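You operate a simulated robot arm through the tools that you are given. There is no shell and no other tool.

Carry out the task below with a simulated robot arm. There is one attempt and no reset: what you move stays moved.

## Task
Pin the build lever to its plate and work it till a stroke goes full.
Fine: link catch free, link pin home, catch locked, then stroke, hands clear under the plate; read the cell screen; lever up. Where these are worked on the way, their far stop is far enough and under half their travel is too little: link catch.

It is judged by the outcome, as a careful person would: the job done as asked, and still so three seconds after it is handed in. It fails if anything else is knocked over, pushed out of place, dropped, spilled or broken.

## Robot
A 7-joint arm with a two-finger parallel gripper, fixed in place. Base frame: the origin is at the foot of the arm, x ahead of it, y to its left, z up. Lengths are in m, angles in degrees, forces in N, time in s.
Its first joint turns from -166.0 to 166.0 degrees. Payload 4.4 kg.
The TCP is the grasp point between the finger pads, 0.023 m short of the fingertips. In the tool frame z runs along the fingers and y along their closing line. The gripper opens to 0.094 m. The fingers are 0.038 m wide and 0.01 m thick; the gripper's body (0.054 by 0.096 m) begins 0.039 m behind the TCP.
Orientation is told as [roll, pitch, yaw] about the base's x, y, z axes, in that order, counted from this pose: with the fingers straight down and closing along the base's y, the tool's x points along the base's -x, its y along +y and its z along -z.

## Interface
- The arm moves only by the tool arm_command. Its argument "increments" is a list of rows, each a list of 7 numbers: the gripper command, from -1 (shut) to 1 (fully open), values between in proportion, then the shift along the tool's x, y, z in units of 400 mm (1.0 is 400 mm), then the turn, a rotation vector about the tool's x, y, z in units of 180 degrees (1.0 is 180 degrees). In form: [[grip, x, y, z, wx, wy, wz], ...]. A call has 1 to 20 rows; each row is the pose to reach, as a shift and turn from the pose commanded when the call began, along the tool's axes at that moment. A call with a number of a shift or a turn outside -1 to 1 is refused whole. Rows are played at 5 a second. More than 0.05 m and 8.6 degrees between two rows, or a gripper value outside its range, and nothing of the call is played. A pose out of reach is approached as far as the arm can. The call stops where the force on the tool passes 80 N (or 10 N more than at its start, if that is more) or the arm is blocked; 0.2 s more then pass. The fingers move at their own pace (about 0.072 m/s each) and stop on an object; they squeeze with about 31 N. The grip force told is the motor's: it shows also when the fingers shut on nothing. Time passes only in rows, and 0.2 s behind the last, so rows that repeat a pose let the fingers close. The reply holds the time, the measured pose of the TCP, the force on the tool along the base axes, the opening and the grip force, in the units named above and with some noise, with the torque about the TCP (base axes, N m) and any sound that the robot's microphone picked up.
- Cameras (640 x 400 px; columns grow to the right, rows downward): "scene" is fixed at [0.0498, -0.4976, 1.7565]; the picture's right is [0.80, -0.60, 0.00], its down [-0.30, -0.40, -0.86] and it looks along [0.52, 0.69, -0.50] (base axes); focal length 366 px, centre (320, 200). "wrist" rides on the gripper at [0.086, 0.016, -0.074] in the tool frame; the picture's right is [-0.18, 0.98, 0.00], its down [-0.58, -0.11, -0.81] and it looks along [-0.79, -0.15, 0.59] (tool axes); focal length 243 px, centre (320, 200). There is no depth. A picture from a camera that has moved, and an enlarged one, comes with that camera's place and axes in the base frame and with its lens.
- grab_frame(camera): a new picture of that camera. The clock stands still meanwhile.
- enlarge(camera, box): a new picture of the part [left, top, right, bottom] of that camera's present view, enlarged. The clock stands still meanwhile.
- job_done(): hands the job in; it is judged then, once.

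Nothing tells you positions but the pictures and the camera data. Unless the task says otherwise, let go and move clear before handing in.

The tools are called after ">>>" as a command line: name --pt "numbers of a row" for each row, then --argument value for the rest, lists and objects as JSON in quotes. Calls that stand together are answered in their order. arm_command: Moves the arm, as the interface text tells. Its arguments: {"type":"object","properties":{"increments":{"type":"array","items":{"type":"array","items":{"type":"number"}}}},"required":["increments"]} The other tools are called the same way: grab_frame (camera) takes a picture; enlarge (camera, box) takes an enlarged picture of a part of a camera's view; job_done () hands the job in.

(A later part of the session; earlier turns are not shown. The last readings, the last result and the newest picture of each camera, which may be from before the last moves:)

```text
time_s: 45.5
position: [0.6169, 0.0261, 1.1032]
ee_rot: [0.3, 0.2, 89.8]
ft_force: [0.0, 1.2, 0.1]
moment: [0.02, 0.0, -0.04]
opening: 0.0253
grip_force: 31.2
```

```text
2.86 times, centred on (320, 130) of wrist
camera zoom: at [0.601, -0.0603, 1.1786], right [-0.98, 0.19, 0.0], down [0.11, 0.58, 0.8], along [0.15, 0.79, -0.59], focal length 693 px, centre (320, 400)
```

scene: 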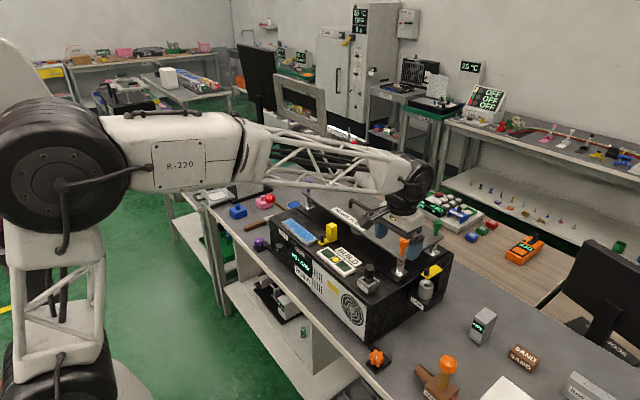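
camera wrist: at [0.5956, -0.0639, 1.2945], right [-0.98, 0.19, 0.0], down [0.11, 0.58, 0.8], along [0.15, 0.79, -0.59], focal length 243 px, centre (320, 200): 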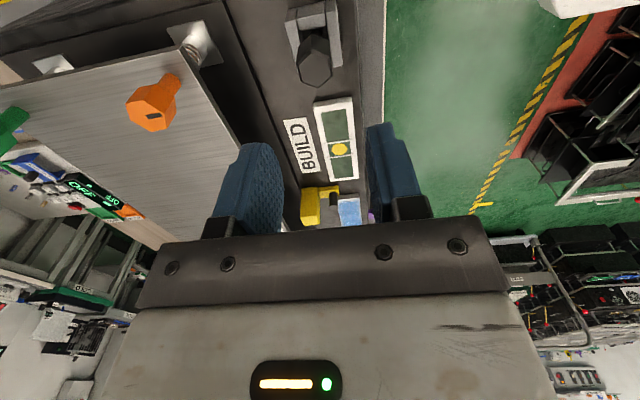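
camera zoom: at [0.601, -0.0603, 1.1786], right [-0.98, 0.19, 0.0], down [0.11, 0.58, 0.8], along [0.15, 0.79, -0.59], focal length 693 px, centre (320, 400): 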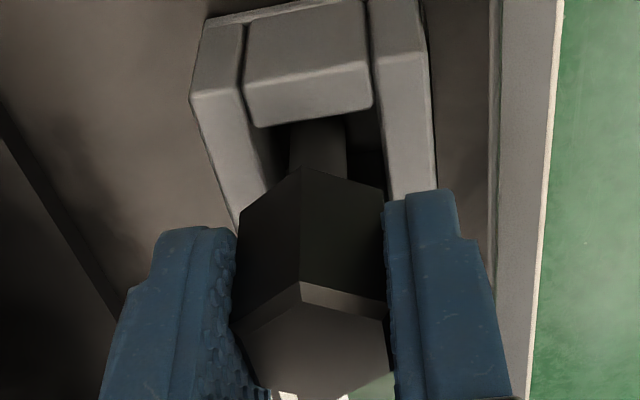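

Held on the flats at 25 mm with no side load. Lifting straight up.

>>> arm_command --pt "-0.9 0 0 -0.05 0 0 0" --pt "-0.9 0 0 -0.1 0 0 0" --pt "-0.9 0 0 -0.2 0 0 0" --pt "-0.9 0 0 -0.3 0 0 0" --pt "-0.9 0 0 -0.38 0 0 0"

>>> enlarge --camera "wrist" --box '[240, 60, 400, 200]'

>>> enlarge --camera "scene" --box '[310, 180, 470, 310]'

```text
time_s: 46.7
position: [0.6164, 0.026, 1.2556]
ee_rot: [0.2, 0.2, 89.9]
ft_force: [-0.1, 0.5, 0.9]
moment: [-0.01, 0.0, 0.01]
opening: 0.0252
grip_force: 30.8
```

```text
2.86 times, centred on (320, 130) of wrist
camera zoom: at [0.6011, -0.0605, 1.3305], right [-0.98, 0.19, 0.0], down [0.11, 0.58, 0.8], along [0.15, 0.79, -0.59], focal length 693 px, centre (320, 400)
```

zoom: 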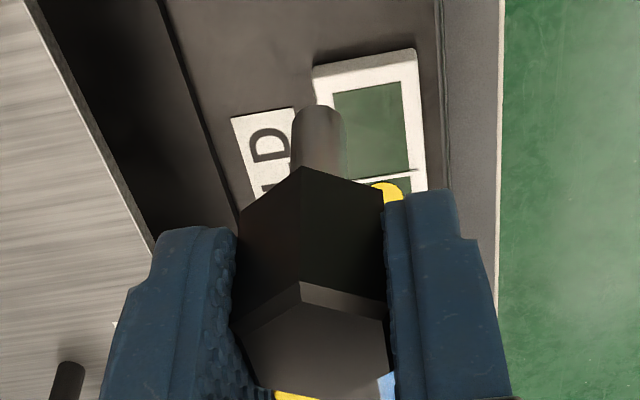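

```text
3.08 times, centred on (390, 245) of scene
camera zoom: at [0.0498, -0.4976, 1.7565], right [0.8, -0.6, 0.0], down [-0.3, -0.4, -0.86], along [0.52, 0.69, -0.5], focal length 1124 px, centre (105, 62)
```

zoom: 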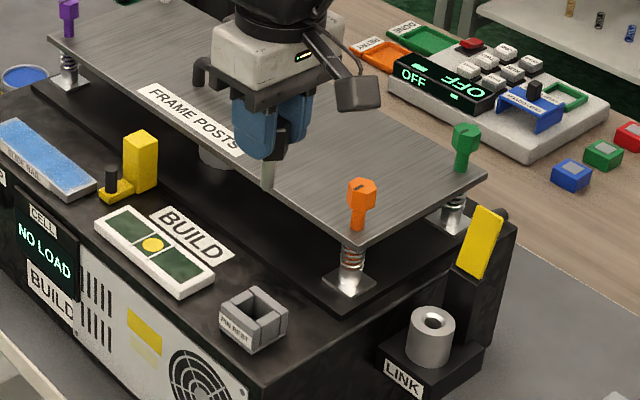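

The pin is out of the rest. Carrying it at height around the orange post, first -y then +x, to above the LINK tube.

>>> arm_command --pt "-0.9 0.08 0 0 0 0 0" --pt "-0.9 0.16 0 0 0 0 0" --pt "-0.9 0.23 -0.05 0 0 0 0" --pt "-0.9 0.23 -0.14 0 0 0 0" --pt "-0.9 0.23 -0.24 0 0 0 0" --pt "-0.9 0.23 -0.3465 0 0 0 0"

>>> grab_frame --camera "wrist"

>>> enlarge --camera "wrist" --box '[260, 0, 380, 100]'

>>> enlarge --camera "scene" --box '[360, 180, 480, 310]'

```text
time_s: 48.1
position: [0.7546, -0.0649, 1.2573]
ee_rot: [0.1, 0.2, 89.9]
ft_force: [0.6, 0.9, 0.4]
moment: [0.0, 0.01, -0.01]
opening: 0.0251
grip_force: 30.8
```

```text
taken
camera wrist: at [0.7395, -0.1516, 1.331], right [-0.98, 0.19, 0.0], down [0.11, 0.58, 0.8], along [0.15, 0.79, -0.59], focal length 243 px, centre (320, 200)
```

wrist: 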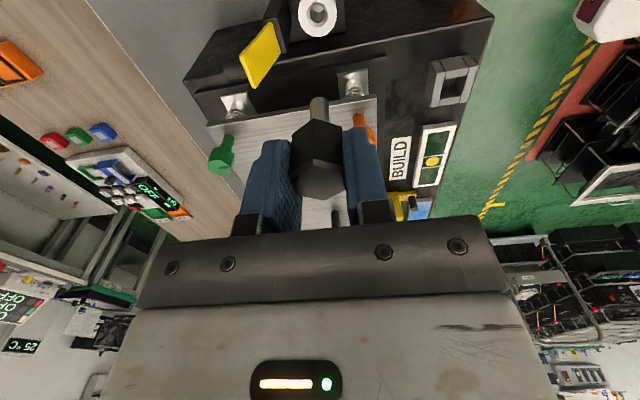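

```text
4.00 times, centred on (320, 50) of wrist
camera zoom: at [0.7395, -0.1516, 1.331], right [-0.98, 0.19, 0.0], down [0.11, 0.58, 0.8], along [0.15, 0.79, -0.59], focal length 970 px, centre (320, 800)
```

zoom: 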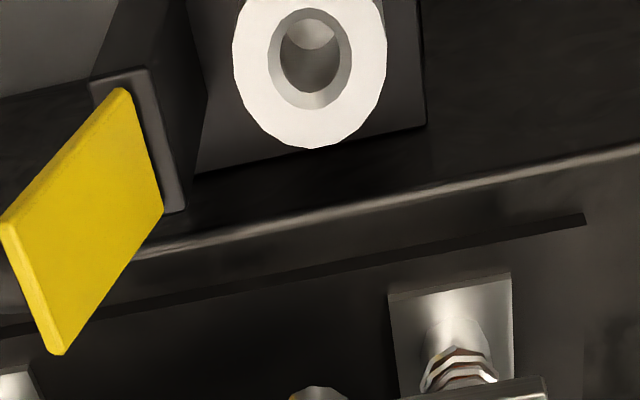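

```text
3.08 times, centred on (420, 245) of scene
camera zoom: at [0.0498, -0.4976, 1.7565], right [0.8, -0.6, 0.0], down [-0.3, -0.4, -0.86], along [0.52, 0.69, -0.5], focal length 1124 px, centre (12, 62)
```

zoom: 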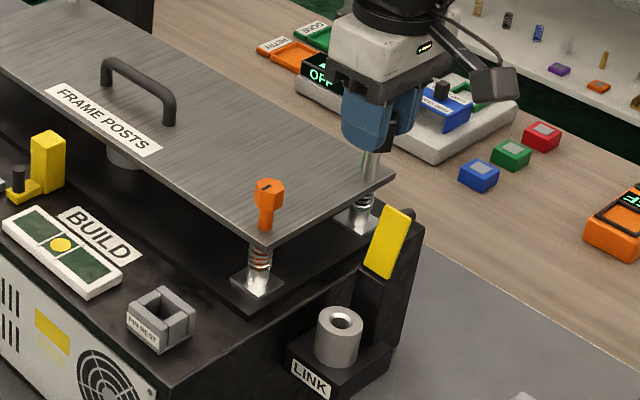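

Three wrist views now agree: tube centre ≈ (0.758, -0.065), mouth at z≈1.027. Checking how the pin sits in the fingers.

>>> enlarge --camera "wrist" --box '[260, 90, 380, 210]'

>>> enlarge --camera "scene" --box '[410, 195, 470, 245]'

```text
3.33 times, centred on (320, 150) of wrist
camera zoom: at [0.7395, -0.1516, 1.331], right [-0.98, 0.19, 0.0], down [0.11, 0.58, 0.8], along [0.15, 0.79, -0.59], focal length 809 px, centre (320, 367)
```

zoom: 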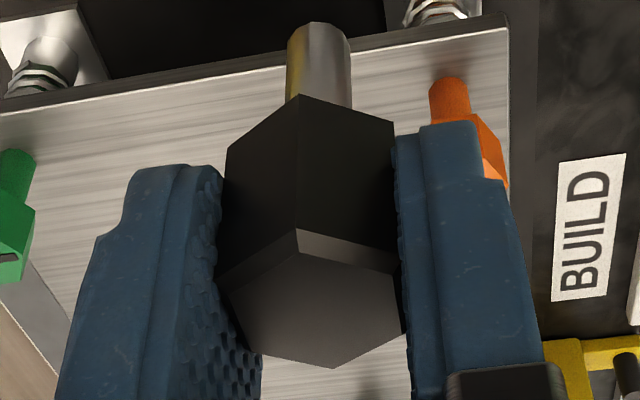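

```text
8.00 times, centred on (440, 220) of scene
camera zoom: at [0.0498, -0.4976, 1.7565], right [0.8, -0.6, 0.0], down [-0.3, -0.4, -0.86], along [0.52, 0.69, -0.5], focal length 2924 px, centre (-640, 40)
```

zoom: 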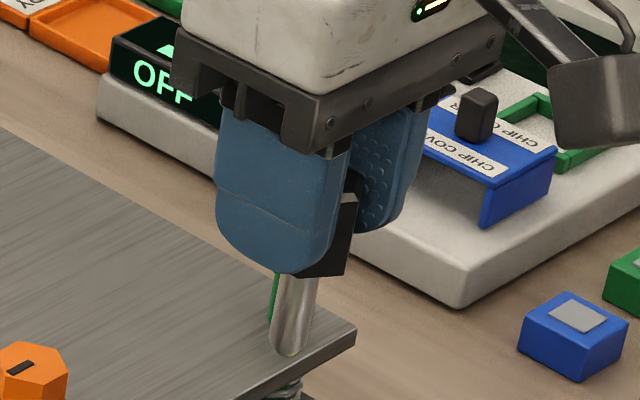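

The pin sits upright, centred. With this orientation the gripper body would foul the raised flap, so I'll turn back to yaw 0 (pin shaft is round) before lowering, and re-aim to (0.756, -0.0646).

>>> arm_command --pt "-0.9 0 0 0 0 0 0.045" --pt "-0.9 0 0 0 0 0 0.09" --pt "-0.9 0 0 0 0 0 0.135" --pt "-0.9 0 0 0 0 0 0.18" --pt "-0.9 0 0 0 0 0 0.225" --pt "-0.9 0 0 0 0 0 0.27" --pt "-0.9 0 0 0 0 0 0.315" --pt "-0.9 0 0 0 0 0 0.36" --pt "-0.9 0 0 0 0 0 0.405" --pt "-0.9 0 0 0 0 0 0.45" --pt "-0.9 0 -0.003 0.05 0 0 0.48" --pt "-0.9 0 -0.0035 0.12 0 0 0.5" --pt "-0.9 0 -0.0035 0.2 0 0 0.5" --pt "-0.9 0 -0.0035 0.27 0 0 0.5"

>>> grab_frame --camera "wrist"

>>> enlarge --camera "wrist" --box '[260, 20, 380, 120]'

>>> enlarge --camera "scene" --box '[380, 210, 480, 310]'

```text
time_s: 51.1
position: [0.7565, -0.0678, 1.1489]
ee_rot: [-0.2, 0.1, -0.2]
ft_force: [-1.0, -0.5, -0.5]
moment: [0.02, 0.01, 0.02]
opening: 0.0251
grip_force: 30.8
```

```text
taken
camera wrist: at [0.6709, -0.051, 1.2232], right [0.19, 0.98, 0.0], down [0.58, -0.11, 0.81], along [0.79, -0.15, -0.59], focal length 243 px, centre (320, 200)
```

wrist: 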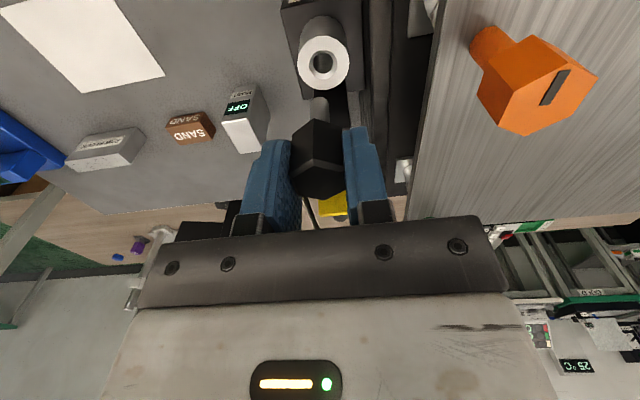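

```text
4.00 times, centred on (320, 70) of wrist
camera zoom: at [0.6709, -0.051, 1.2232], right [0.19, 0.98, 0.0], down [0.58, -0.11, 0.81], along [0.79, -0.15, -0.59], focal length 970 px, centre (320, 720)
```

zoom: 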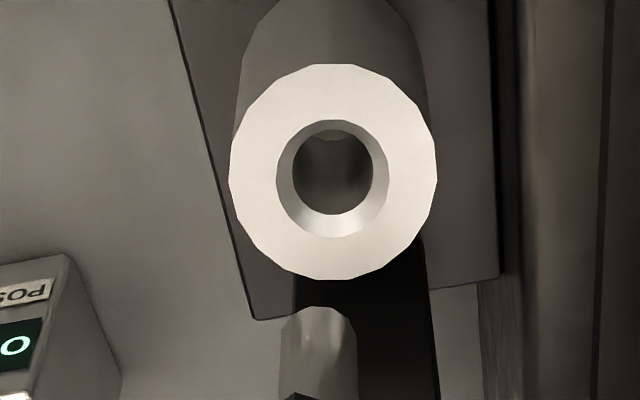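

```text
4.00 times, centred on (430, 260) of scene
camera zoom: at [0.0498, -0.4976, 1.7565], right [0.8, -0.6, 0.0], down [-0.3, -0.4, -0.86], along [0.52, 0.69, -0.5], focal length 1462 px, centre (-120, -40)
```

zoom: 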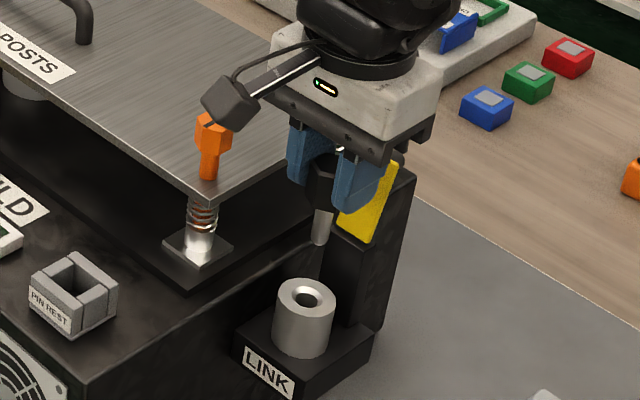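

Hole centre is about 3 mm to +y of the pin axis; shaft ≈11 mm, bore ≈16 mm with a chamfer. Correcting and lowering carefully.

>>> arm_command --pt "-0.9 0 0.0075 0.03 0 0 0" --pt "-0.9 0 0.0075 0.08 0 0 0" --pt "-0.9 0 0.0075 0.12 0 0 0"

>>> enlarge --camera "wrist" --box '[260, 20, 380, 140]'

>>> enlarge --camera "scene" --box '[390, 230, 470, 310]'

```text
time_s: 51.9
position: [0.7564, -0.0631, 1.0997]
ee_rot: [-0.2, 0.1, -0.1]
ft_force: [0.5, -0.9, -0.2]
moment: [-0.01, 0.02, 0.02]
opening: 0.0253
grip_force: 31.6
```

```text
3.33 times, centred on (320, 80) of wrist
camera zoom: at [0.6712, -0.0472, 1.1751], right [0.19, 0.98, 0.0], down [0.58, -0.11, 0.81], along [0.79, -0.15, -0.59], focal length 809 px, centre (320, 600)
```

zoom: 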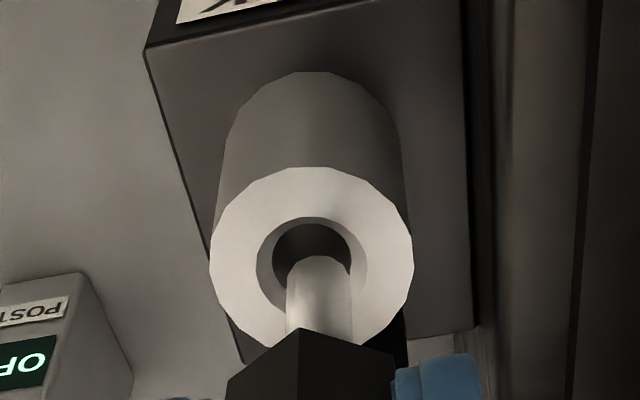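

```text
5.00 times, centred on (430, 270) of scene
camera zoom: at [0.0498, -0.4976, 1.7565], right [0.8, -0.6, 0.0], down [-0.3, -0.4, -0.86], along [0.52, 0.69, -0.5], focal length 1827 px, centre (-230, -150)
```

zoom: 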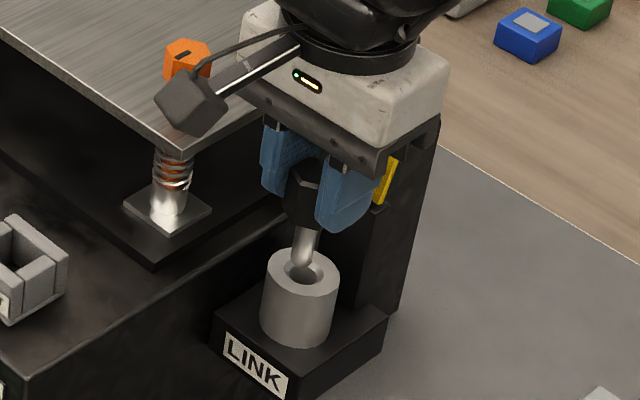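

Nearly aligned; a 1.5 mm correction in -y and 1 mm in +x, then lower into the bore.

>>> arm_command --pt "-0.9 -0.0025 -0.004 0 0 0 0" --pt "-0.9 -0.0025 -0.004 0.02 0 0 0" --pt "-0.9 -0.0025 -0.004 0.04 0 0 0" --pt "-0.9 -0.0025 -0.004 0.055 0 0 0"

>>> enlarge --camera "wrist" --box '[260, 20, 380, 140]'

>>> enlarge --camera "scene" --box '[390, 230, 470, 310]'

```text
time_s: 52.9
position: [0.7577, -0.0646, 1.0769]
ee_rot: [-0.2, 0.2, -0.2]
ft_force: [3.4, -0.3, -0.6]
moment: [0.02, -0.14, 0.03]
opening: 0.0249
grip_force: 31.1
```

```text
3.33 times, centred on (320, 80) of wrist
camera zoom: at [0.6717, -0.0488, 1.1521], right [0.19, 0.98, 0.0], down [0.58, -0.11, 0.8], along [0.79, -0.15, -0.59], focal length 809 px, centre (320, 600)
```

zoom: 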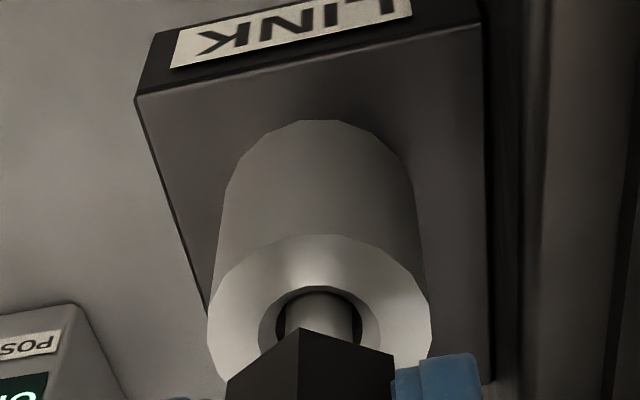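

```text
5.00 times, centred on (430, 270) of scene
camera zoom: at [0.0498, -0.4976, 1.7565], right [0.8, -0.6, 0.0], down [-0.3, -0.4, -0.86], along [0.52, 0.69, -0.5], focal length 1827 px, centre (-230, -150)
```

zoom: 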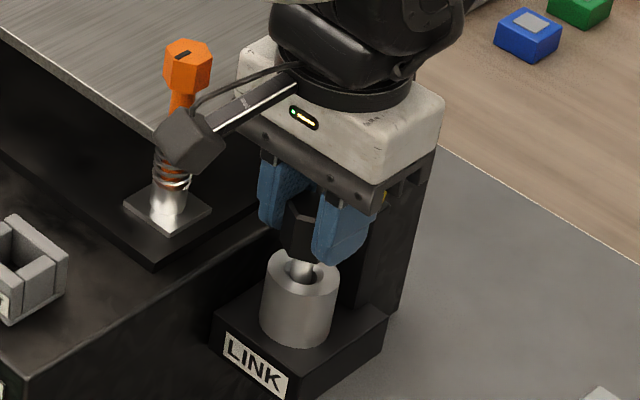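

The shaft is entering the bore with negligible force. Continuing down until the head seats.

>>> arm_command --pt "-0.9 0 0 0.015 0 0 0" --pt "-0.9 0 0 0.028 0 0 0" --pt "-0.9 0 0 0.036 0 0 0"

>>> enlarge --camera "wrist" --box '[260, 20, 380, 140]'

>>> enlarge --camera "scene" --box '[390, 230, 470, 310]'

```text
time_s: 53.7
position: [0.7571, -0.0633, 1.063]
ee_rot: [-0.1, 0.2, -0.2]
ft_force: [1.0, -0.7, -1.2]
moment: [-0.02, 0.03, -0.02]
opening: 0.0251
grip_force: 30.5
```

```text
3.33 times, centred on (320, 80) of wrist
camera zoom: at [0.6717, -0.0483, 1.1384], right [0.19, 0.98, 0.0], down [0.58, -0.11, 0.8], along [0.79, -0.15, -0.59], focal length 809 px, centre (320, 600)
```

zoom: 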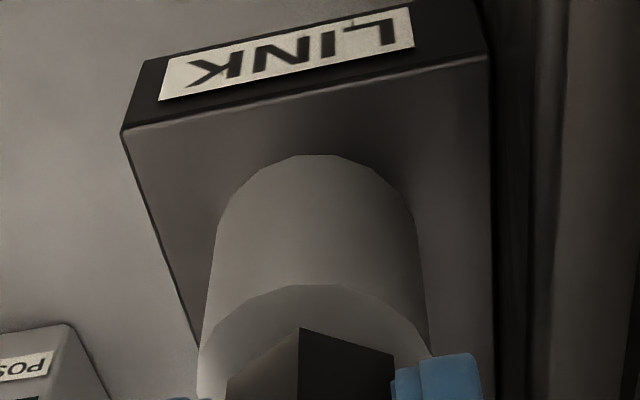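

```text
5.00 times, centred on (430, 270) of scene
camera zoom: at [0.0498, -0.4976, 1.7565], right [0.8, -0.6, 0.0], down [-0.3, -0.4, -0.86], along [0.52, 0.69, -0.5], focal length 1827 px, centre (-230, -150)
```

zoom: 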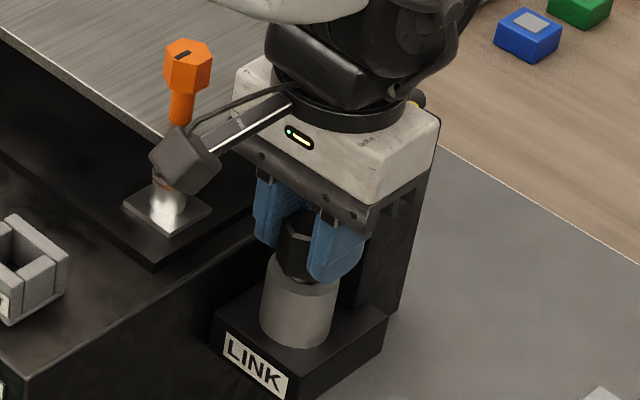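

Head is almost on the tube. A few more millimetres, watching for the seating force.

>>> arm_command --pt "-0.9 0 0 0.005 0 0 0" --pt "-0.9 0 0 0.01 0 0 0" --pt "-0.9 0 0 0.015 0 0 0"

>>> enlarge --camera "scene" --box '[405, 255, 455, 305]'

>>> enlarge --camera "wrist" --box '[260, 60, 380, 180]'

```text
time_s: 54.5
position: [0.7585, -0.0626, 1.0594]
ee_rot: [-0.2, 0.1, -0.1]
ft_force: [-4.9, -2.4, 17.7]
moment: [-0.16, 0.29, 0.02]
opening: 0.0251
grip_force: 31.1
```

```text
8.00 times, centred on (430, 280) of scene
camera zoom: at [0.0498, -0.4976, 1.7565], right [0.8, -0.6, 0.0], down [-0.3, -0.4, -0.86], along [0.52, 0.69, -0.5], focal length 2924 px, centre (-560, -440)
```

zoom: 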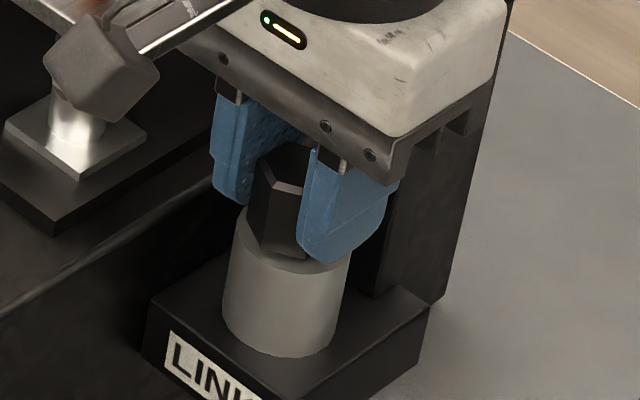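

```text
3.33 times, centred on (320, 120) of wrist
camera zoom: at [0.6717, -0.0477, 1.1337], right [0.19, 0.98, 0.0], down [0.58, -0.11, 0.81], along [0.79, -0.15, -0.59], focal length 809 px, centre (320, 467)
```

zoom: 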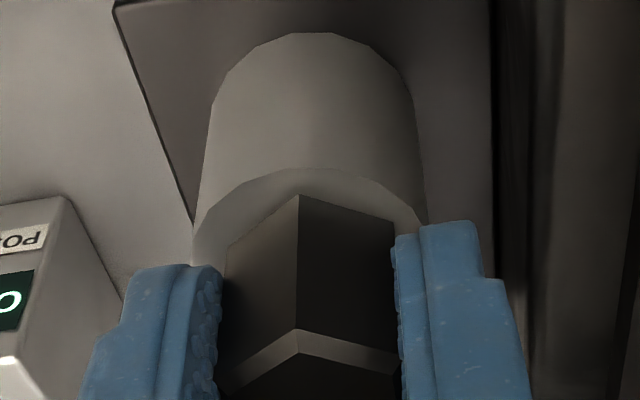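

Head seated (17.7 N upward reaction). Releasing and rising straight up.

>>> arm_command --pt "-0.3 0 0 0 0 0 0" --pt "-0.1 0 0 0 0 0 0" --pt "-0.1 0 0 -0.03 0 0 0" --pt "-0.1 0 0 -0.1 0 0 0" --pt "-0.1 0 0 -0.2 0 0 0" --pt "-0.1 0 0 -0.28 0 0 0" --pt "-0.1 0.1 0 -0.3 0 0 0"

>>> enlarge --camera "scene" --box '[400, 240, 460, 300]'

>>> enlarge --camera "wrist" --box '[240, 40, 400, 160]'

```text
time_s: 56.1
position: [0.7163, -0.0648, 1.1781]
ee_rot: [-0.2, 0.2, -0.2]
ft_force: [0.2, 1.0, -0.4]
moment: [0.0, 0.01, 0.01]
opening: 0.0423
grip_force: 0.0
```

```text
6.67 times, centred on (430, 270) of scene
camera zoom: at [0.0498, -0.4976, 1.7565], right [0.8, -0.6, 0.0], down [-0.3, -0.4, -0.86], along [0.52, 0.69, -0.5], focal length 2436 px, centre (-413, -267)
```

zoom: 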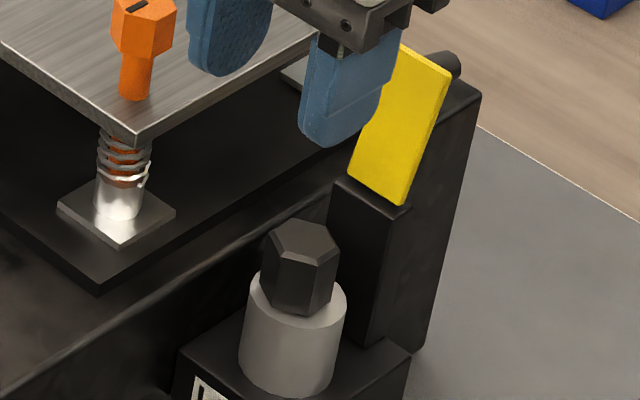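

```text
3.33 times, centred on (320, 100) of wrist
camera zoom: at [0.6318, -0.0487, 1.2523], right [0.19, 0.98, 0.0], down [0.58, -0.11, 0.8], along [0.79, -0.15, -0.59], focal length 809 px, centre (320, 533)
```

zoom: 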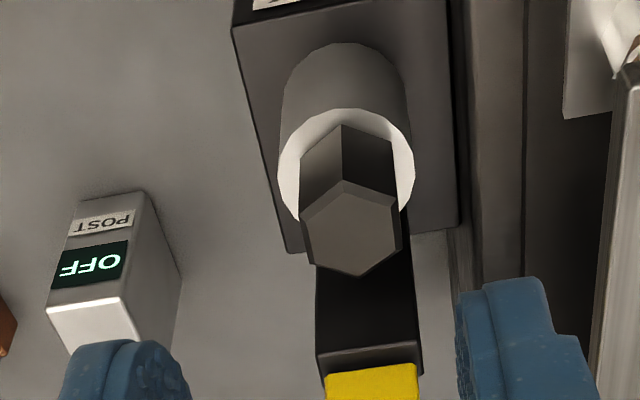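

The pin is home, head on the tube. Now I'll bring shut fingers over to the far side of the raised flap to pull it back closed.

>>> arm_command --pt "-1 0 0 -0.07 0 0 0" --pt "-1 -0.1 0 -0.08 0 0 0" --pt "-1 -0.2 0 -0.08 0 0 0" --pt "-1 -0.3 0 -0.08 0 0 0" --pt "-1 -0.365 0 -0.05 0 0 0" --pt "-1 -0.365 0 0.05 0 0 0" --pt "-1 -0.365 0 0.1 0 0 0"

>>> grab_frame --camera "wrist"

>>> enlarge --camera "scene" --box '[390, 210, 480, 300]'

```text
time_s: 57.7
position: [0.8631, -0.0634, 1.1377]
ee_rot: [-0.1, 0.1, -0.1]
ft_force: [-0.6, 0.2, 0.3]
moment: [0.01, -0.02, 0.01]
opening: 0.0
grip_force: 30.9
```

```text
taken
camera wrist: at [0.7775, -0.0481, 1.2122], right [0.19, 0.98, 0.0], down [0.58, -0.11, 0.81], along [0.79, -0.15, -0.59], focal length 243 px, centre (320, 200)
```

wrist: 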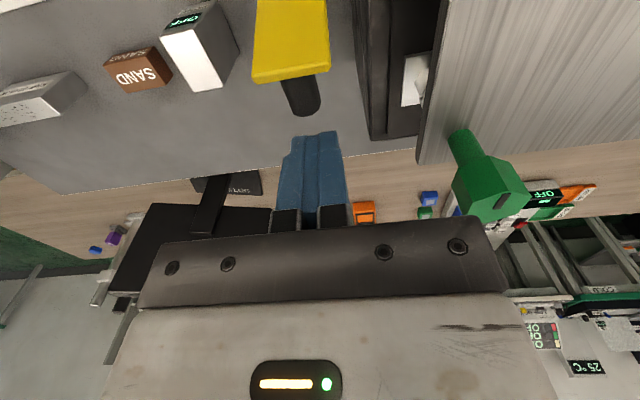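

```text
4.44 times, centred on (435, 255) of scene
camera zoom: at [0.0498, -0.4976, 1.7565], right [0.8, -0.6, 0.0], down [-0.3, -0.4, -0.86], along [0.52, 0.69, -0.5], focal length 1624 px, centre (-191, -44)
```

zoom: 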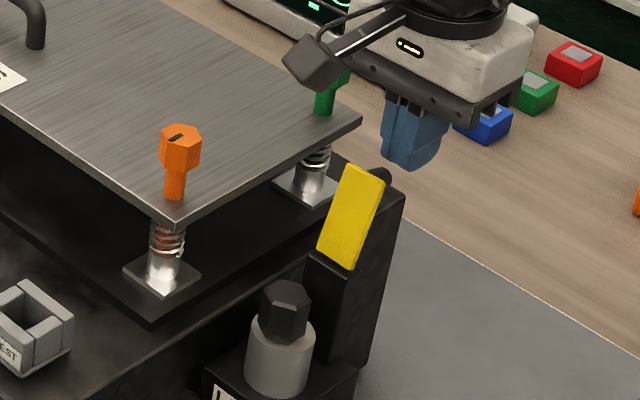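

The knob's tip sits near x≈0.838, z≈1.11, so I'll go a bit further +x before lowering, then draw the flap back.

>>> arm_command --pt "-1 -0.055 0 0 0 0 0" --pt "-1 -0.055 0 0.03 0 0 0" --pt "-1 -0.055 0 0.062 0 0 0" --pt "-1 -0.02 0 0.062 0 0 0" --pt "-1 0.01 0 0.062 0 0 0"

>>> enlarge --camera "wrist" --box '[240, 40, 400, 160]'

>>> enlarge --camera "scene" --box '[390, 210, 480, 300]'

```text
time_s: 58.9
position: [0.8597, -0.0649, 1.112]
ee_rot: [-0.2, 0.2, -0.2]
ft_force: [2.4, 0.2, 1.7]
moment: [-0.02, 0.01, 0.03]
opening: 0.0001
grip_force: 30.5
```

```text
3.33 times, centred on (320, 100) of wrist
camera zoom: at [0.7736, -0.0483, 1.1862], right [0.19, 0.98, 0.0], down [0.58, -0.11, 0.8], along [0.79, -0.15, -0.59], focal length 809 px, centre (320, 533)
```

zoom: 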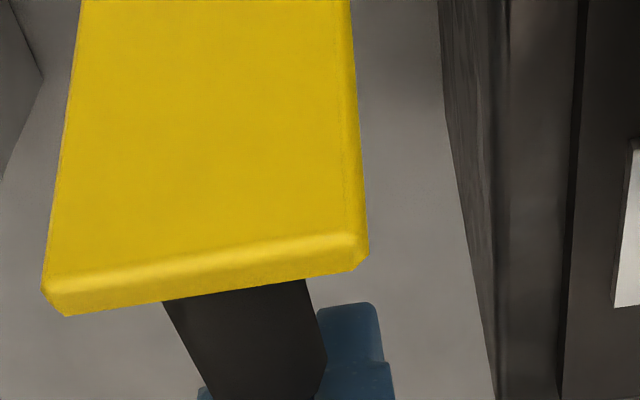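

```text
4.44 times, centred on (435, 255) of scene
camera zoom: at [0.0498, -0.4976, 1.7565], right [0.8, -0.6, 0.0], down [-0.3, -0.4, -0.86], along [0.52, 0.69, -0.5], focal length 1624 px, centre (-191, -44)
```

zoom: 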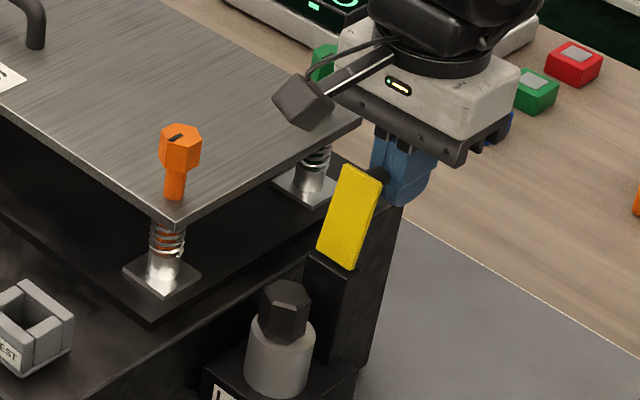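

Contact made. Pulling the flap back toward the tube.

>>> arm_command --pt "-1 0.025 0 0 0 0 0" --pt "-1 0.05 0 0 0 0 0" --pt "-1 0.075 0 0 0 0 0" --pt "-1 0.1 0 0 0 0 0" --pt "-1 0.125 0 0 0 0 0" --pt "-1 0.15 0 0 0 0 0"

>>> enlarge --camera "wrist" --box '[240, 40, 400, 160]'

>>> enlarge --camera "scene" --box '[390, 220, 480, 310]'

```text
time_s: 60.3
position: [0.8003, -0.0633, 1.1107]
ee_rot: [-0.2, 0.2, -0.1]
ft_force: [-0.3, -0.6, -0.3]
moment: [0.02, -0.01, -0.03]
opening: 0.0
grip_force: 31.1
```

```text
3.33 times, centred on (320, 100) of wrist
camera zoom: at [0.7143, -0.0479, 1.1855], right [0.19, 0.98, 0.0], down [0.58, -0.11, 0.8], along [0.79, -0.15, -0.59], focal length 809 px, centre (320, 533)
```

zoom: 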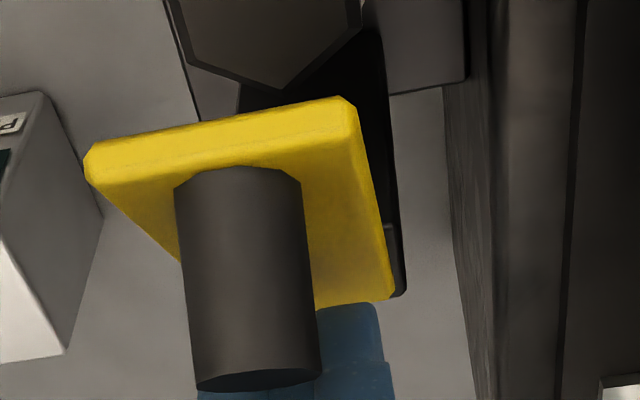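

```text
4.44 times, centred on (435, 265) of scene
camera zoom: at [0.0498, -0.4976, 1.7565], right [0.8, -0.6, 0.0], down [-0.3, -0.4, -0.86], along [0.52, 0.69, -0.5], focal length 1624 px, centre (-191, -89)
```

zoom: 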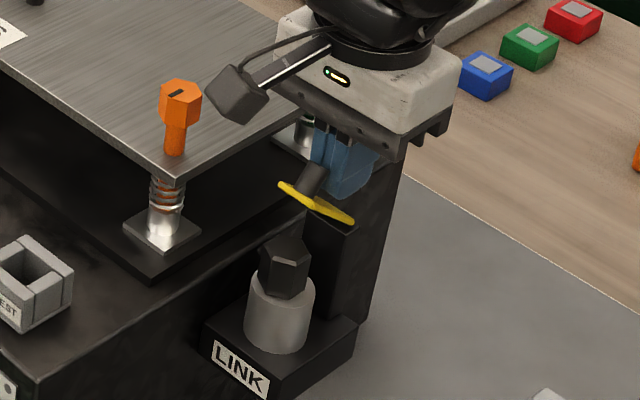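

Flap is back to ~50°. Pulling a little further, then I'll press it down from above.

>>> arm_command --pt "-1 0.02 0 -0.005 0 0 0" --pt "-1 0.04 0 -0.01 0 0 0" --pt "-1 0.06 0 -0.012 0 0 0" --pt "-1 0.08 0 -0.012 0 0 0"

>>> enlarge --camera "wrist" --box '[240, 40, 400, 160]'

>>> enlarge --camera "scene" --box '[390, 220, 480, 310]'

```text
time_s: 61.3
position: [0.7686, -0.0624, 1.1196]
ee_rot: [-0.1, -0.1, -0.1]
ft_force: [23.3, 2.3, 13.8]
moment: [0.01, -0.26, -0.01]
opening: 0.0
grip_force: 30.9
```

```text
3.33 times, centred on (320, 100) of wrist
camera zoom: at [0.6826, -0.0475, 1.1939], right [0.19, 0.98, 0.0], down [0.58, -0.11, 0.81], along [0.79, -0.15, -0.59], focal length 809 px, centre (320, 533)
```

zoom: 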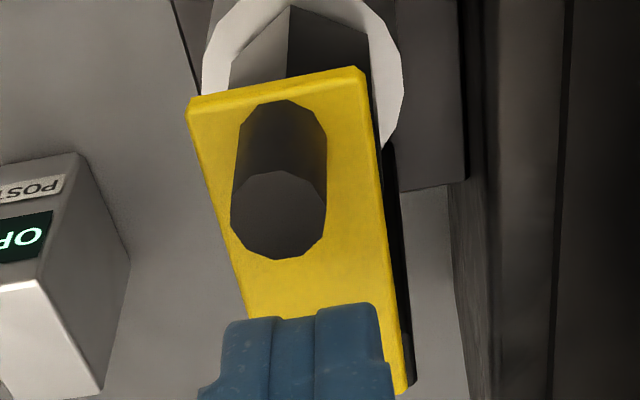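

```text
4.44 times, centred on (435, 265) of scene
camera zoom: at [0.0498, -0.4976, 1.7565], right [0.8, -0.6, 0.0], down [-0.3, -0.4, -0.86], along [0.52, 0.69, -0.5], focal length 1624 px, centre (-191, -89)
```

zoom: 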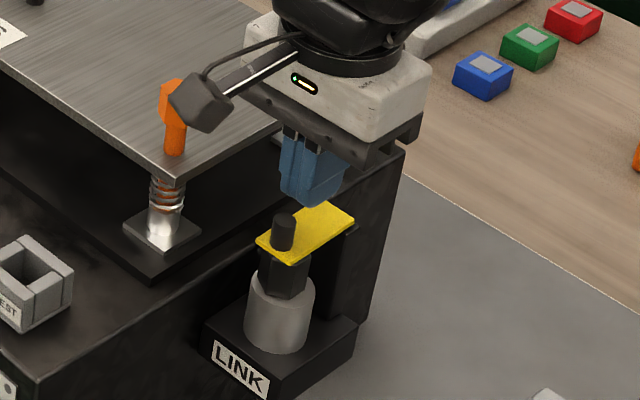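

The flap has come down over the pin head. I'll press gently on the knob to make sure it's fully shut.

>>> arm_command --pt "-1 -0.01 0 -0.04 0 0 0" --pt "-1 0.05 0 -0.04 0 0 0" --pt "-1 0.05 -0.003 -0.02 0 0 0" --pt "-1 0.05 -0.003 0.0 0 0 0" --pt "-1 0.05 -0.003 0.015 0 0 0" --pt "-1 0.05 -0.003 0.028 0 0 0"

>>> enlarge --camera "scene" --box '[400, 240, 460, 300]'

```text
time_s: 62.5
position: [0.7485, -0.0649, 1.1211]
ee_rot: [-0.3, -0.6, -0.1]
ft_force: [1.9, 0.9, 18.1]
moment: [0.03, 0.02, 0.02]
opening: 0.0001
grip_force: 31.5
stopped in row 6: the force on the tool passed its limit at 90 N (the readings are from after the stop); the commanded pose is now the measured one
```

```text
6.67 times, centred on (430, 270) of scene
camera zoom: at [0.0498, -0.4976, 1.7565], right [0.8, -0.6, 0.0], down [-0.3, -0.4, -0.86], along [0.52, 0.69, -0.5], focal length 2436 px, centre (-413, -267)
```

zoom: 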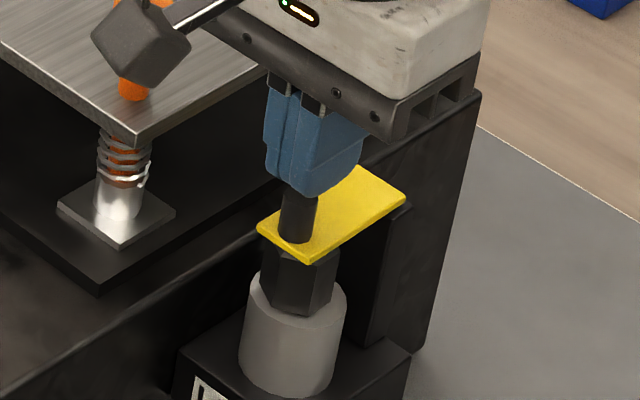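

The catch is fully shut over the pin (knob top back at its closed height). Now I'll take a look at the screen, rise clear, and head for the lever at the +y end.

>>> arm_command --pt "-1 0 0 -0.06 0 0 0" --pt "-1 0.02 0 -0.15 0 0 0" --pt "-1 0.06 0 -0.25 0 0 0" --pt "-1 0.12 0 -0.34 0 0 0" --pt "-1 0.2 0 -0.41 0 0 0" --pt "-1 0.29 0 -0.45 0 0 0" --pt "-0.5 0.38 0.02 -0.47 0 0 0" --pt "0 0.44 0.1 -0.48 0 0 0" --pt "0.2 0.47 0.2 -0.48 0 0 0" --pt "0.2 0.47 0.31 -0.48 0 0 0" --pt "0.2 0.47 0.42 -0.48 0 0 0" --pt "0.2 0.47 0.53 -0.48 0 0 0" --pt "0.2 0.47 0.64 -0.48 0 0 0" --pt "0.2 0.47 0.75 -0.48 0 0 0" --pt "0.2 0.47 0.86 -0.48 0 0 0" --pt "0.2 0.47 0.97 -0.48 0 0 0"

>>> grab_frame --camera "scene"

>>> enlarge --camera "scene" --box '[400, 240, 460, 300]'

>>> grab_frame --camera "wrist"

```text
time_s: 65.9
position: [0.5618, 0.3248, 1.308]
ee_rot: [-0.2, -0.5, -0.2]
ft_force: [0.4, -0.2, 0.8]
moment: [-0.05, -0.02, 0.0]
opening: 0.0565
grip_force: 0.1
```

```text
taken
```

scene: 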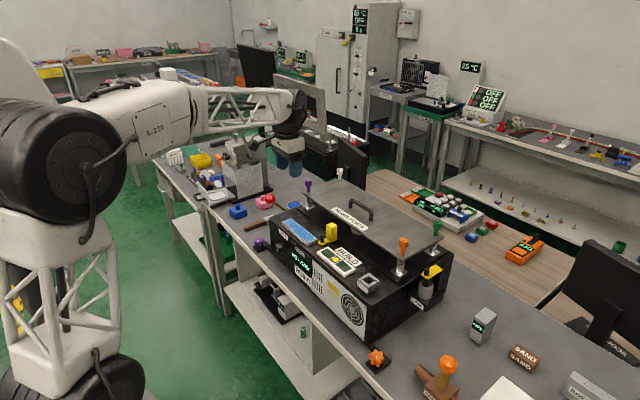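

```text
6.67 times, centred on (430, 270) of scene
camera zoom: at [0.0498, -0.4976, 1.7565], right [0.8, -0.6, 0.0], down [-0.3, -0.4, -0.86], along [0.52, 0.69, -0.5], focal length 2436 px, centre (-413, -267)
```

zoom: 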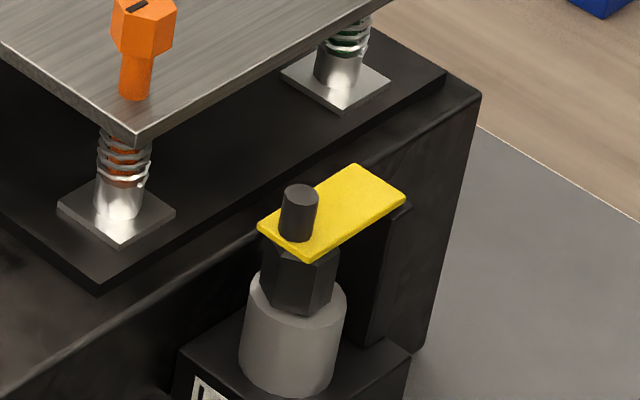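

```text
taken
camera wrist: at [0.4742, 0.3415, 1.3826], right [0.19, 0.98, 0.0], down [0.57, -0.11, 0.81], along [0.8, -0.15, -0.58], focal length 243 px, centre (320, 200)
```

wrist: 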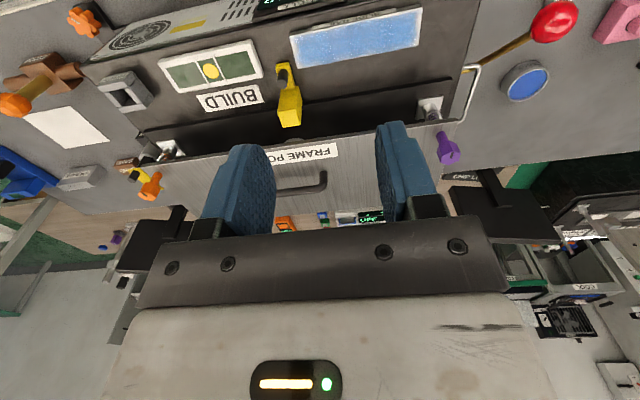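

The catch is locked over the pin. The ball is at about (0.628, 0.585, 1.052); moving above it.

>>> arm_command --pt "0.4 -0.03 0.1 0 0 0 0" --pt "0.4 -0.06 0.2 0 0 0 0" --pt "0.4 -0.09 0.3 0 0 0 0" --pt "0.4 -0.12 0.4 0 0 0 0" --pt "0.4 -0.15 0.5 0 0 0 0" --pt "0.4 -0.165 0.6 0 0 0 0" --pt "0.4 -0.165 0.65 0.06 0 0 0" --pt "0.4 -0.165 0.65 0.16 0 0 0" --pt "0.4 -0.165 0.65 0.26 0 0 0"

>>> grab_frame --camera "wrist"

>>> enlarge --camera "wrist" --box '[240, 0, 400, 120]'

>>> enlarge --camera "scene" --box '[230, 140, 350, 260]'

```text
time_s: 67.9
position: [0.6261, 0.585, 1.2042]
ee_rot: [-0.1, -0.5, -0.2]
ft_force: [0.3, 0.0, 0.8]
moment: [0.0, 0.0, 0.01]
opening: 0.0658
grip_force: 0.1
```

```text
taken
camera wrist: at [0.5388, 0.6007, 1.2787], right [0.19, 0.98, 0.0], down [0.57, -0.11, 0.81], along [0.8, -0.15, -0.58], focal length 243 px, centre (320, 200)
```

wrist: 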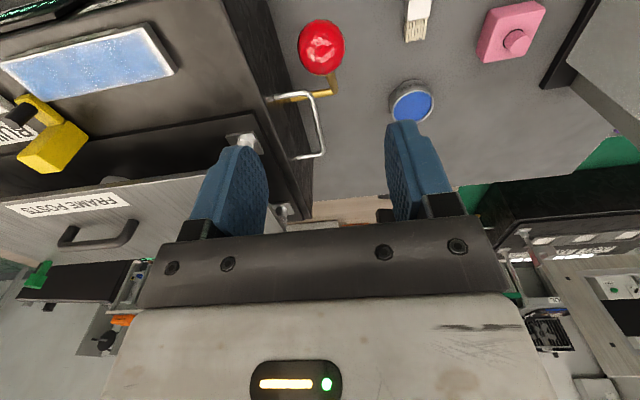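

```text
3.33 times, centred on (320, 60) of wrist
camera zoom: at [0.5388, 0.6007, 1.2787], right [0.19, 0.98, 0.0], down [0.57, -0.11, 0.81], along [0.8, -0.15, -0.58], focal length 809 px, centre (320, 667)
```

zoom: 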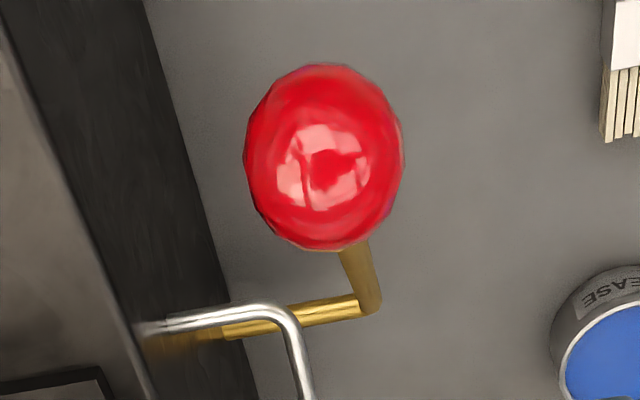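

```text
3.33 times, centred on (290, 200) of scene
camera zoom: at [0.0498, -0.4976, 1.7565], right [0.8, -0.6, 0.0], down [-0.3, -0.4, -0.86], along [0.52, 0.69, -0.5], focal length 1218 px, centre (420, 200)
```

zoom: 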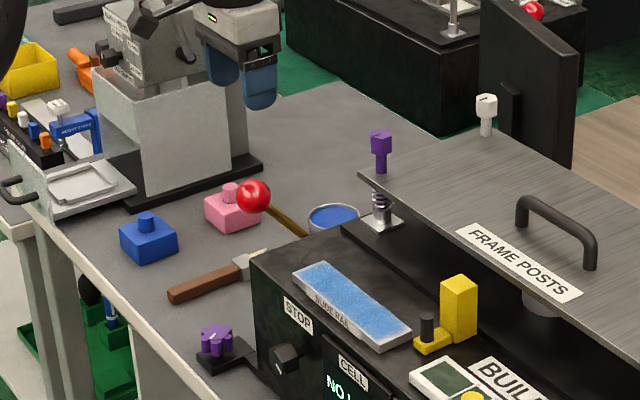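

Ball centre (0.6285, 0.585, 1.052), 41 mm across. Lowering the open fingers either side of it.

>>> arm_command --pt "0.4 -0.003 0 0.1 0 0 0" --pt "0.4 -0.003 0 0.2 0 0 0" --pt "0.4 -0.003 0 0.3 0 0 0" --pt "0.4 -0.003 0 0.37 0 0 0"

>>> enlarge --camera "wrist" --box '[220, 80, 420, 220]'

>>> enlarge --camera "scene" --box '[230, 140, 350, 260]'

```text
time_s: 68.9
position: [0.6278, 0.5845, 1.0571]
ee_rot: [-0.2, -0.5, -0.3]
ft_force: [-0.1, 0.4, 0.1]
moment: [0.0, -0.02, 0.05]
opening: 0.0657
grip_force: 0.0
```

```text
2.86 times, centred on (320, 150) of wrist
camera zoom: at [0.5419, 0.5996, 1.1304], right [0.19, 0.98, 0.0], down [0.57, -0.11, 0.81], along [0.8, -0.15, -0.58], focal length 693 px, centre (320, 343)
```

zoom: 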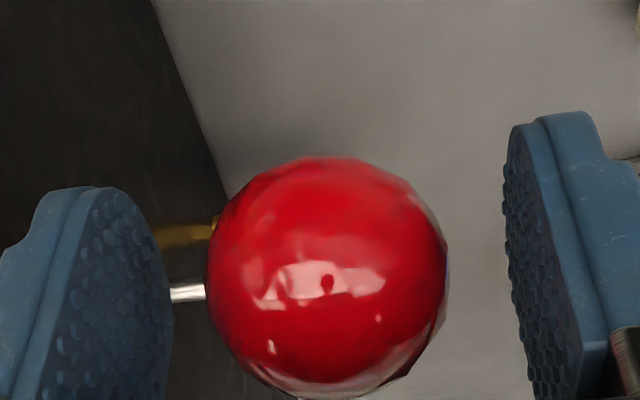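

```text
3.33 times, centred on (290, 200) of scene
camera zoom: at [0.0498, -0.4976, 1.7565], right [0.8, -0.6, 0.0], down [-0.3, -0.4, -0.86], along [0.52, 0.69, -0.5], focal length 1218 px, centre (420, 200)
```

zoom: 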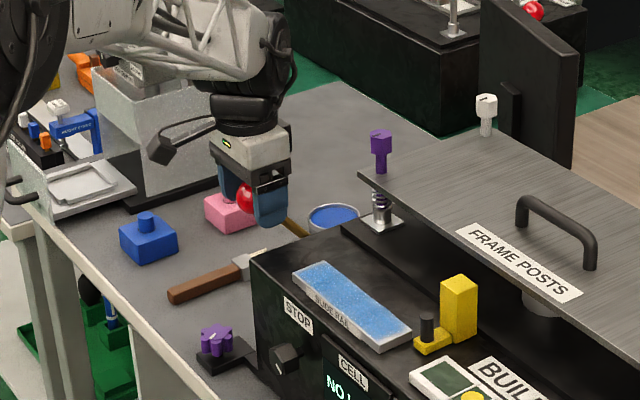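

The ball is between the pads. Closing on it.

>>> arm_command --pt "0.2 0 0 0.006 0 0 0" --pt "0 0 0 0.006 0 0 0" --pt "-0.2 0 0 0.006 0 0 0" --pt "-0.4 0 0 0.006 0 0 0" --pt "-0.4 0 0 0.006 0 0 0"

>>> enlarge --camera "scene" --box '[260, 240, 330, 310]'

```text
time_s: 70.1
position: [0.6284, 0.5846, 1.0533]
ee_rot: [-0.1, -0.4, -0.1]
ft_force: [7.9, 36.1, -6.2]
moment: [0.03, -0.1, -0.02]
opening: 0.0411
grip_force: 45.2
```

```text
5.71 times, centred on (295, 275) of scene
camera zoom: at [0.0498, -0.4976, 1.7565], right [0.8, -0.6, 0.0], down [-0.3, -0.4, -0.86], along [0.52, 0.69, -0.5], focal length 2088 px, centre (463, -229)
```

zoom: 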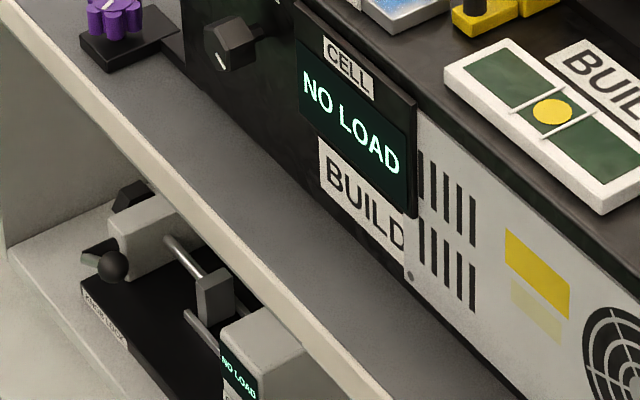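

Gripped at 41 mm. Easing a side load, then starting the pull along the arc (forward and down) with a small first step.

>>> arm_command --pt "-0.4 0 0.004 0 0 0 0" --pt "-0.4 0.012 0.004 0.0112 0 0 0" --pt "-0.4 0.0245 0.004 0.0228 0 0 0"

>>> enlarge --camera "scene" --box '[260, 240, 330, 310]'

```text
time_s: 70.9
position: [0.619, 0.5856, 1.0462]
ee_rot: [-0.1, -0.5, -0.2]
ft_force: [15.9, 20.8, 27.6]
moment: [0.02, -0.16, 0.08]
opening: 0.0412
grip_force: 45.7
```

```text
5.71 times, centred on (295, 275) of scene
camera zoom: at [0.0498, -0.4976, 1.7565], right [0.8, -0.6, 0.0], down [-0.3, -0.4, -0.86], along [0.52, 0.69, -0.5], focal length 2088 px, centre (463, -229)
```

zoom: 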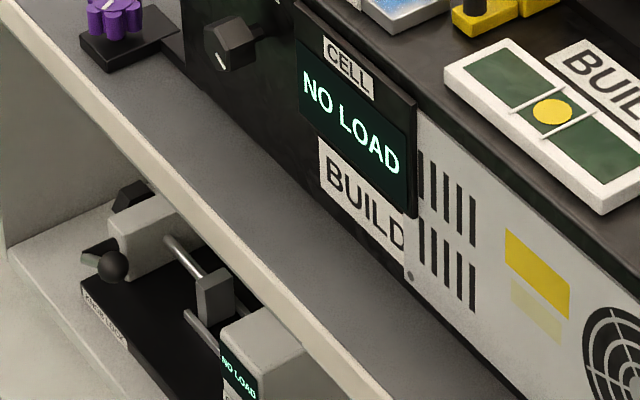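

The lever moves with ~30 N resistance along the tangent. Continuing down the arc.

>>> arm_command --pt "-0.4 0.014 0.002 0.0154 0 0 0" --pt "-0.4 0.028 0.003 0.0307 0 0 0" --pt "-0.4 0.041 0.003 0.047 0 0 0" --pt "-0.4 0.0533 0.003 0.0635 0 0 0"

>>> enlarge --camera "scene" --box '[260, 240, 330, 310]'

>>> grab_frame --camera "scene"

```text
time_s: 71.7
position: [0.6114, 0.5851, 1.0354]
ee_rot: [0.1, -0.9, -0.4]
ft_force: [21.8, -8.8, 8.0]
moment: [0.18, -0.57, -0.17]
opening: 0.0411
grip_force: 45.3
stopped in row 3: the force on the tool passed its limit at 90 N (the readings are from after the stop); the commanded pose is now the measured one
```

```text
5.71 times, centred on (295, 275) of scene
camera zoom: at [0.0498, -0.4976, 1.7565], right [0.8, -0.6, 0.0], down [-0.3, -0.4, -0.86], along [0.52, 0.69, -0.5], focal length 2088 px, centre (463, -229)
```

zoom: 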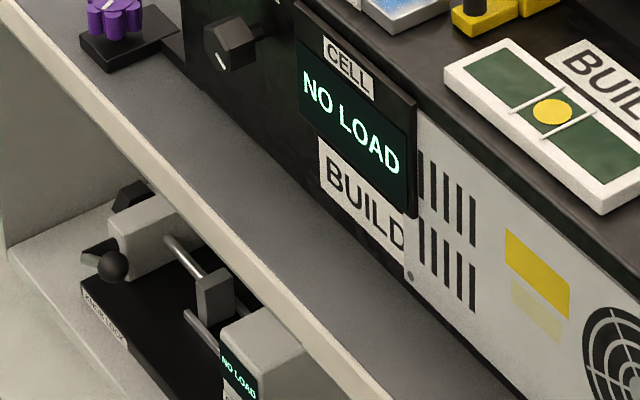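

```text
taken
```

scene: 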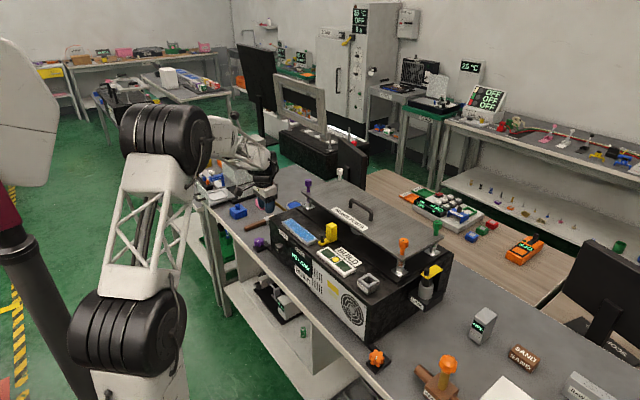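

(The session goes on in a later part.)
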